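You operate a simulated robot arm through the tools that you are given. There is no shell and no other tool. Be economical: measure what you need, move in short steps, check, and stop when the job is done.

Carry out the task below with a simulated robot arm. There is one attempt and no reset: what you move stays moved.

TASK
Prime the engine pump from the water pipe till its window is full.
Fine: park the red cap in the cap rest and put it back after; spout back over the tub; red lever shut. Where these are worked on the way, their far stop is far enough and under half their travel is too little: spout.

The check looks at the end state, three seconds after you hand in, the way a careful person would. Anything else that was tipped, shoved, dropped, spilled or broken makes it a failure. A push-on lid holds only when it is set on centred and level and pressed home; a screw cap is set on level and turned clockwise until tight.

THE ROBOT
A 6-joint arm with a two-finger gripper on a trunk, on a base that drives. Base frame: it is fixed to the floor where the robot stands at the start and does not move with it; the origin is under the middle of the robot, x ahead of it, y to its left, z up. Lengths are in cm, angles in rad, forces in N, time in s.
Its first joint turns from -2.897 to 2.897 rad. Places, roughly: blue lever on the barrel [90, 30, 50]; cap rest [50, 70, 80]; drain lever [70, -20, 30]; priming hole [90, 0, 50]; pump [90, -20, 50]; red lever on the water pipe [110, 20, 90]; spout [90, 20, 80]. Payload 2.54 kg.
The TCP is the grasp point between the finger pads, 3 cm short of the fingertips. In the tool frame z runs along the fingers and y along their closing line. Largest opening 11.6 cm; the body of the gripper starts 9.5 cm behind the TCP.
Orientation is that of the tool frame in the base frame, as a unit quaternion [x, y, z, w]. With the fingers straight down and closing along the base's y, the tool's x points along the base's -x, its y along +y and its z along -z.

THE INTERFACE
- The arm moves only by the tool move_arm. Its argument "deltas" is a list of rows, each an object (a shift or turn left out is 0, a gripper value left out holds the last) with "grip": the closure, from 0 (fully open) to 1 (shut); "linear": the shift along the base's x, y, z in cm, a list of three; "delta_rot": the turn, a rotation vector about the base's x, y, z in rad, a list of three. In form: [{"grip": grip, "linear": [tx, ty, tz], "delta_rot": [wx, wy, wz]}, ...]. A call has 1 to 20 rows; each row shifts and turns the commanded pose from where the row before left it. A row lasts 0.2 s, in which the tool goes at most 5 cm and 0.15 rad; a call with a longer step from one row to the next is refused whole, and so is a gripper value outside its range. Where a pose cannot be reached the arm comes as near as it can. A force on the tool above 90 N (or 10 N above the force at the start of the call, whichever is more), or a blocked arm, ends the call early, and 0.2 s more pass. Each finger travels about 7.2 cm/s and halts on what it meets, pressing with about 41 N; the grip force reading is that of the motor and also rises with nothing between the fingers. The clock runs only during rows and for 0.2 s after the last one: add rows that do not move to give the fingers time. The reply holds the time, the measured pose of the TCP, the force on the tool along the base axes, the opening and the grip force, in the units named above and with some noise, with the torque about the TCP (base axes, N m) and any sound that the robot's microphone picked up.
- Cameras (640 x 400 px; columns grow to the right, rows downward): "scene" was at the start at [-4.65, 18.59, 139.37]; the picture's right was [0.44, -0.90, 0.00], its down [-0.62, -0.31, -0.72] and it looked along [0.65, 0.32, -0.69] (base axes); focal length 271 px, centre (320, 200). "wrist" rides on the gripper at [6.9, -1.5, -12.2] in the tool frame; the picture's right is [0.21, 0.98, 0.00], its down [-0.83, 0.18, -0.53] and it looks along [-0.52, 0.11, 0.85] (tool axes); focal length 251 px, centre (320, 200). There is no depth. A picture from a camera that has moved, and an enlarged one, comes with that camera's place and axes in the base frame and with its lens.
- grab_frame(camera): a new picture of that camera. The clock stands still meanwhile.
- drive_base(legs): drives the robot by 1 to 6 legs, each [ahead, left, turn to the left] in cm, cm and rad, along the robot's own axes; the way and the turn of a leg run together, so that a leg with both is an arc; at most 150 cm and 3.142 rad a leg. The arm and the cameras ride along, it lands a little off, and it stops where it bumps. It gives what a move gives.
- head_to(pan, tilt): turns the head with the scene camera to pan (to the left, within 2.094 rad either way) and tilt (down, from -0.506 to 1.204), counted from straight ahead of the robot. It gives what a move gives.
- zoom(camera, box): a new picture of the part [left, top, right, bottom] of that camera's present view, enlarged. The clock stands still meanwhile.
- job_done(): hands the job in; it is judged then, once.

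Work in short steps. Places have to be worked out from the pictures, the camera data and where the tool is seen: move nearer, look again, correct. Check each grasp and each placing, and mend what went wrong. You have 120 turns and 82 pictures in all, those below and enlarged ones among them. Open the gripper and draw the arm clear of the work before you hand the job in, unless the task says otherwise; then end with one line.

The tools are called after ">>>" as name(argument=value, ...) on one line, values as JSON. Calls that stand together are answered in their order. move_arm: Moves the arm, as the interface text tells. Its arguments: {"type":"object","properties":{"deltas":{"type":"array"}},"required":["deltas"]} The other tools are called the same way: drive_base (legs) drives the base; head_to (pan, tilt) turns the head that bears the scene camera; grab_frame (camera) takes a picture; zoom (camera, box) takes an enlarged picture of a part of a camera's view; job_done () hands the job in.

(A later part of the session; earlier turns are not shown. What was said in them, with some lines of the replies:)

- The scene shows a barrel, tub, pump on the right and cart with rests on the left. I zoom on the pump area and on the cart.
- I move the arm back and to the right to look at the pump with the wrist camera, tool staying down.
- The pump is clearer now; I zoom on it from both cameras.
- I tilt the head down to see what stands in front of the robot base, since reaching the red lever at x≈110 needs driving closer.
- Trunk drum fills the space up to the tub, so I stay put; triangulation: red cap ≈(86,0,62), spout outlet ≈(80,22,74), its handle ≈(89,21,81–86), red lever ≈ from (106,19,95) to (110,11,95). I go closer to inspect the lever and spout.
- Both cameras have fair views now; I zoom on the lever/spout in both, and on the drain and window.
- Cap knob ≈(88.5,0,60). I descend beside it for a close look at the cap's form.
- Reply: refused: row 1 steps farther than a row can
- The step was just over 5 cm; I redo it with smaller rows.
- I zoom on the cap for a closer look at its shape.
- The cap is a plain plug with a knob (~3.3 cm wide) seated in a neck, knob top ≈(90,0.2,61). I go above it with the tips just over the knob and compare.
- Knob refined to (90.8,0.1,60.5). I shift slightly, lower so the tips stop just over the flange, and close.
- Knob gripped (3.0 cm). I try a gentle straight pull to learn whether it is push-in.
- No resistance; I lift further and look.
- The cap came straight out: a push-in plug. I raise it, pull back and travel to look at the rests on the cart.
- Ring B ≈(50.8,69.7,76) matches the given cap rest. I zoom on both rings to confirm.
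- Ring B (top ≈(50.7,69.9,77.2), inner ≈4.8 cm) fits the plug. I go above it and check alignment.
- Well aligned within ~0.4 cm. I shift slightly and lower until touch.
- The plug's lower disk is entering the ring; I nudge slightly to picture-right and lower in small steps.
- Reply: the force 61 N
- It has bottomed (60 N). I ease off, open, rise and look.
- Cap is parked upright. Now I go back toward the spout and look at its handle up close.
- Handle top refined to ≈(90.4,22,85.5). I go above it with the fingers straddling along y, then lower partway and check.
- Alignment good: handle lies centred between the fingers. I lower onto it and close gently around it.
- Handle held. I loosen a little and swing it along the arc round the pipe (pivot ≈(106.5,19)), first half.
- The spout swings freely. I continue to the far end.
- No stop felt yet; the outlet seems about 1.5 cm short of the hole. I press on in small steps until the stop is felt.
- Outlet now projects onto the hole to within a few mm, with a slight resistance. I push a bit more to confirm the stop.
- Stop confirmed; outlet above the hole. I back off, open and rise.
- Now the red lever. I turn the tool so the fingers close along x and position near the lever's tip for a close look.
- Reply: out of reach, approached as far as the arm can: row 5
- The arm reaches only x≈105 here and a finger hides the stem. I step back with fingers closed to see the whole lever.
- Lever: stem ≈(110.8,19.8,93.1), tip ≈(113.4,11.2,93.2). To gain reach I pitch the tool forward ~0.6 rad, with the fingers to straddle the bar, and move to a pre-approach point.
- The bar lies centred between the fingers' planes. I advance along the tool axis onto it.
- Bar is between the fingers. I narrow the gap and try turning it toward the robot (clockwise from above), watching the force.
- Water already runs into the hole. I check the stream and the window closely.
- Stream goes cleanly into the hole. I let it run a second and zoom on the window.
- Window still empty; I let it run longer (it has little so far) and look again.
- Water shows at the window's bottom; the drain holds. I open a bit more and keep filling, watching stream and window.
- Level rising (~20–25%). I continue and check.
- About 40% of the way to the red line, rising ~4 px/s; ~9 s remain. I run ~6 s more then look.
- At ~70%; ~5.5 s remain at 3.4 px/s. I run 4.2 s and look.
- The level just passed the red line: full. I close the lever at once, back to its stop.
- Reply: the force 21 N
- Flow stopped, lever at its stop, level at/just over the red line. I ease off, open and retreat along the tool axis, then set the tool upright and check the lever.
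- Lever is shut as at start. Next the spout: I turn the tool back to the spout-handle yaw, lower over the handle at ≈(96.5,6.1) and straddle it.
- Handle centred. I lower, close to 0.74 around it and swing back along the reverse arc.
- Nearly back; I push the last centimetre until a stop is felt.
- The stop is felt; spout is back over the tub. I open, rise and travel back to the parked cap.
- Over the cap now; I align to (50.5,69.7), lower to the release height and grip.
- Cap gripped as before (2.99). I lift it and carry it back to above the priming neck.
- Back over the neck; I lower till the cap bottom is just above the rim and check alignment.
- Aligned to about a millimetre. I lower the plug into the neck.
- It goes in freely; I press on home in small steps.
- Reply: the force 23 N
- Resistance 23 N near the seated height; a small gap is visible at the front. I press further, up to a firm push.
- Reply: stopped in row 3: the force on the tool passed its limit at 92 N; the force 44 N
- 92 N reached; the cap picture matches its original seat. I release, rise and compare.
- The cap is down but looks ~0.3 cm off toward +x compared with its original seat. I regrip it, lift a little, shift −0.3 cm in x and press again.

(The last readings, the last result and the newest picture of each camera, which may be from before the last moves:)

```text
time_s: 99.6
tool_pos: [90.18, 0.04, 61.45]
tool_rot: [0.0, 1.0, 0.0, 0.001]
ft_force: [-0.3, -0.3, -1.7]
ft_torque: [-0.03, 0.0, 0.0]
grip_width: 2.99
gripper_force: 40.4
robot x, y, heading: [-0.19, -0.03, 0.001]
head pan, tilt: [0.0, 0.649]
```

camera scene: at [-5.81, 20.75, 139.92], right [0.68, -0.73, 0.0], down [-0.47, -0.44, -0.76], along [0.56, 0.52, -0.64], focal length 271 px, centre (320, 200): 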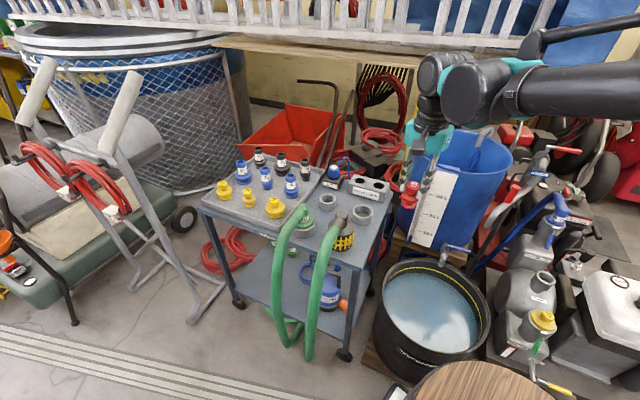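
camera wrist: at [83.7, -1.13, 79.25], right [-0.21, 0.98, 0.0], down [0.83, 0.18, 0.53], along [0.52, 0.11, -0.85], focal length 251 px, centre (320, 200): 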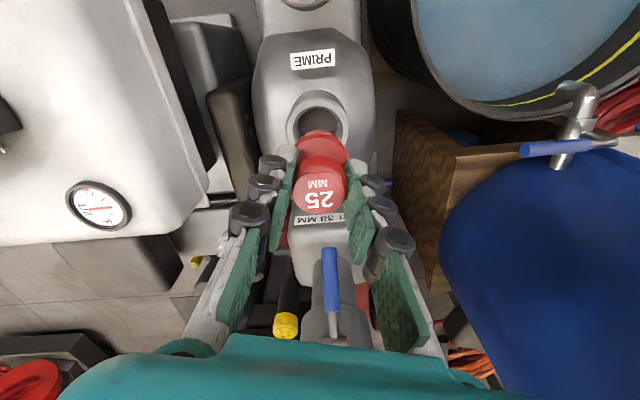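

Shifted without force; now press home.

>>> move_arm(deltas=[{"linear": [0, 0, -0.3]}, {"linear": [0, 0, -0.3]}, {"linear": [0, 0, -0.2]}, {}])

>>> zoom(camera="scene", box=[325, 195, 385, 245])

```text
time_s: 100.6
tool_pos: [90.29, 0.05, 60.75]
tool_rot: [0.0, 1.0, 0.0, 0.002]
ft_force: [3.8, 0.7, 34.7]
ft_torque: [0.01, -0.22, 0.01]
grip_width: 3.01
gripper_force: 41.1
robot x, y, heading: [-0.06, 0.31, -0.003]
head pan, tilt: [0.0, 0.649]
```

```text
8.00 times, centred on (355, 220) of scene
camera zoom: at [-3.46, 14.95, 140.35], right [0.0, -1.0, 0.0], down [-0.6, 0.0, -0.8], along [0.8, 0.0, -0.6], focal length 2170 px, centre (40, 40)
```

zoom: 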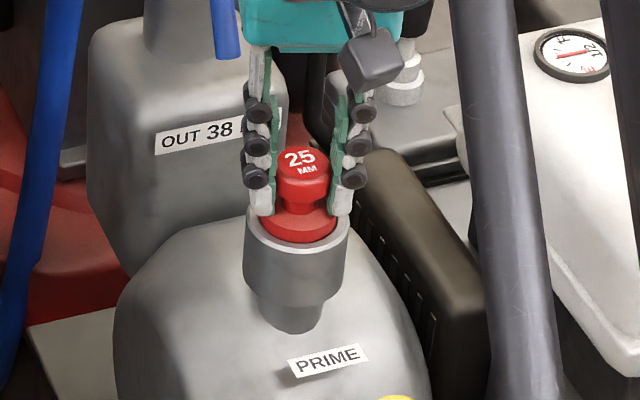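

Now it matches the original (flange fills the rim). One more firm press, then release, back away and view.

>>> move_arm(deltas=[{"linear": [0, 0, -0.25]}, {}])

>>> move_arm(deltas=[{"linear": [0, 0, 0.6]}, {"grip": 0.7}, {"grip": 0.5}, {}, {"linear": [0, 0, 3]}, {"linear": [0, 0, 4]}, {"linear": [0, 0, 4]}, {"linear": [-3, -0.7, 2], "grip": 0}, {"linear": [-4, -1, 2]}, {"linear": [-4, -0.5, 0.5]}, {}])

>>> zoom(camera="wrist", box=[265, 150, 375, 230])

>>> zoom(camera="scene", box=[325, 195, 385, 245])

```text
time_s: 101.2
tool_pos: [90.29, 0.1, 60.48]
tool_rot: [0.001, 1.0, -0.001, 0.0]
ft_force: [-1.7, 1.7, 41.3]
ft_torque: [0.08, 0.03, 0.04]
grip_width: 3.02
gripper_force: 41.2
robot x, y, heading: [0.12, 0.3, -0.001]
head pan, tilt: [0.0, 0.649]
```

```text
time_s: 103.6
tool_pos: [79.19, -2.04, 76.29]
tool_rot: [-0.001, 1.0, 0.0, 0.001]
ft_force: [-0.5, 0.5, 0.2]
ft_torque: [-0.03, 0.0, -0.03]
grip_width: 11.57
gripper_force: 0.0
robot x, y, heading: [0.15, -0.04, 0.0]
head pan, tilt: [0.0, 0.649]
```

```text
5.00 times, centred on (320, 190) of wrist
camera zoom: at [72.3, -3.5, 88.61], right [-0.21, 0.98, 0.0], down [0.83, 0.18, 0.54], along [0.52, 0.11, -0.84], focal length 1257 px, centre (320, 250)
```

zoom: 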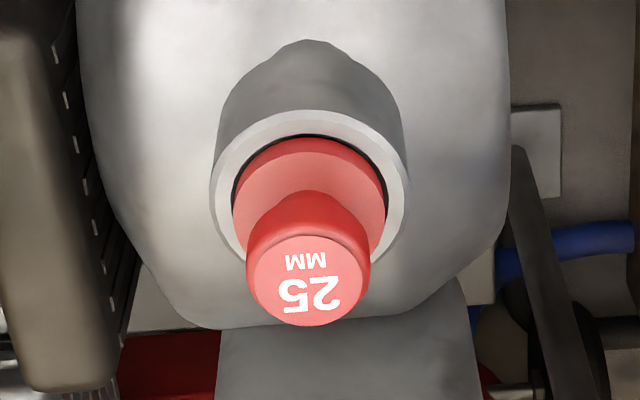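

```text
8.00 times, centred on (355, 220) of scene
camera zoom: at [-3.33, 14.94, 140.35], right [0.0, -1.0, 0.0], down [-0.6, 0.0, -0.8], along [0.8, 0.0, -0.6], focal length 2170 px, centre (40, 40)
```

zoom: 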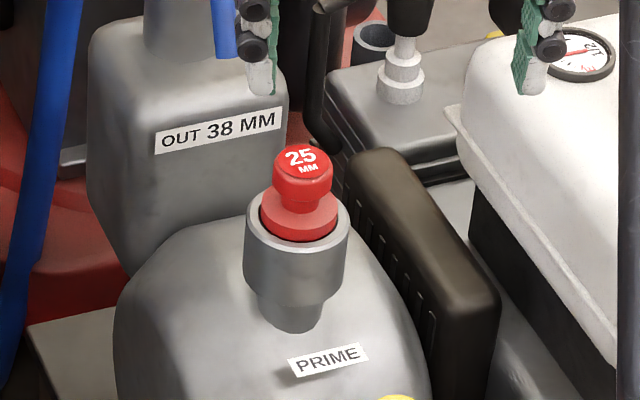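

The cap matches its original seat. I draw the arm clear and take a last overall look.

>>> move_arm(deltas=[{"linear": [-2, 0, 4]}, {"linear": [-2, 0, 4]}, {"linear": [-2, 0, 4]}, {"linear": [-3, 0, 4]}, {"linear": [-4, 0, 3]}, {"linear": [-4, 0, 3]}, {"linear": [-4, 0, 3]}, {}])

>>> zoom(camera="scene", box=[220, 110, 460, 320])

>>> zoom(camera="scene", box=[325, 250, 385, 310])

```text
time_s: 105.4
tool_pos: [58.29, -2.42, 101.6]
tool_rot: [-0.001, 1.0, 0.0, 0.001]
ft_force: [0.4, -0.7, -1.1]
ft_torque: [-0.01, -0.05, 0.0]
grip_width: 11.59
gripper_force: 0.0
robot x, y, heading: [0.23, -0.06, 0.001]
head pan, tilt: [0.0, 0.649]
```

```text
1.90 times, centred on (340, 215) of scene
camera zoom: at [-3.33, 14.94, 140.35], right [0.0, -1.0, 0.0], down [-0.6, 0.0, -0.8], along [0.8, 0.0, -0.6], focal length 517 px, centre (282, 171)
```

zoom: 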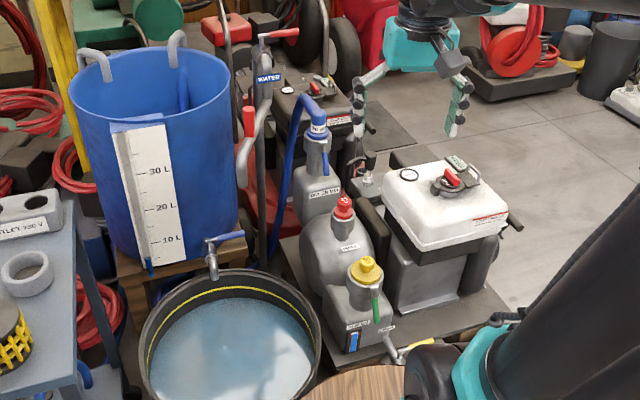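

```text
6.67 times, centred on (355, 280) of scene
camera zoom: at [-3.33, 14.94, 140.35], right [0.0, -1.0, 0.0], down [-0.6, 0.0, -0.8], along [0.8, 0.0, -0.6], focal length 1809 px, centre (87, -333)
```

zoom: 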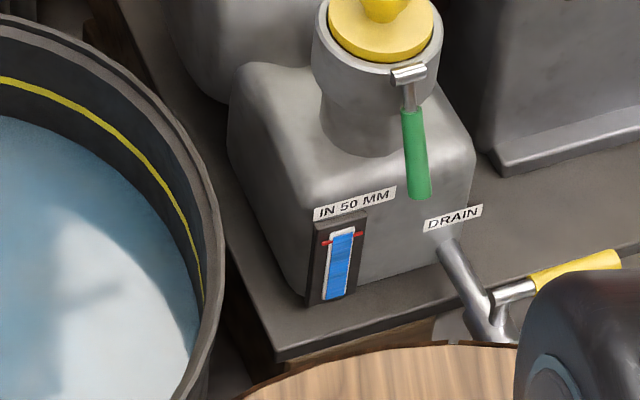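

The window still reads full, the cap is seated, the spout is over the tub and the lever is shut. The arm is clear, so I hand in.

>>> job_done()

```text
The job is handed in.
```

The pump is primed: its window reads just over the red line, the red cap is pressed back into the priming hole, the spout is back over the tub, and the red lever is shut.
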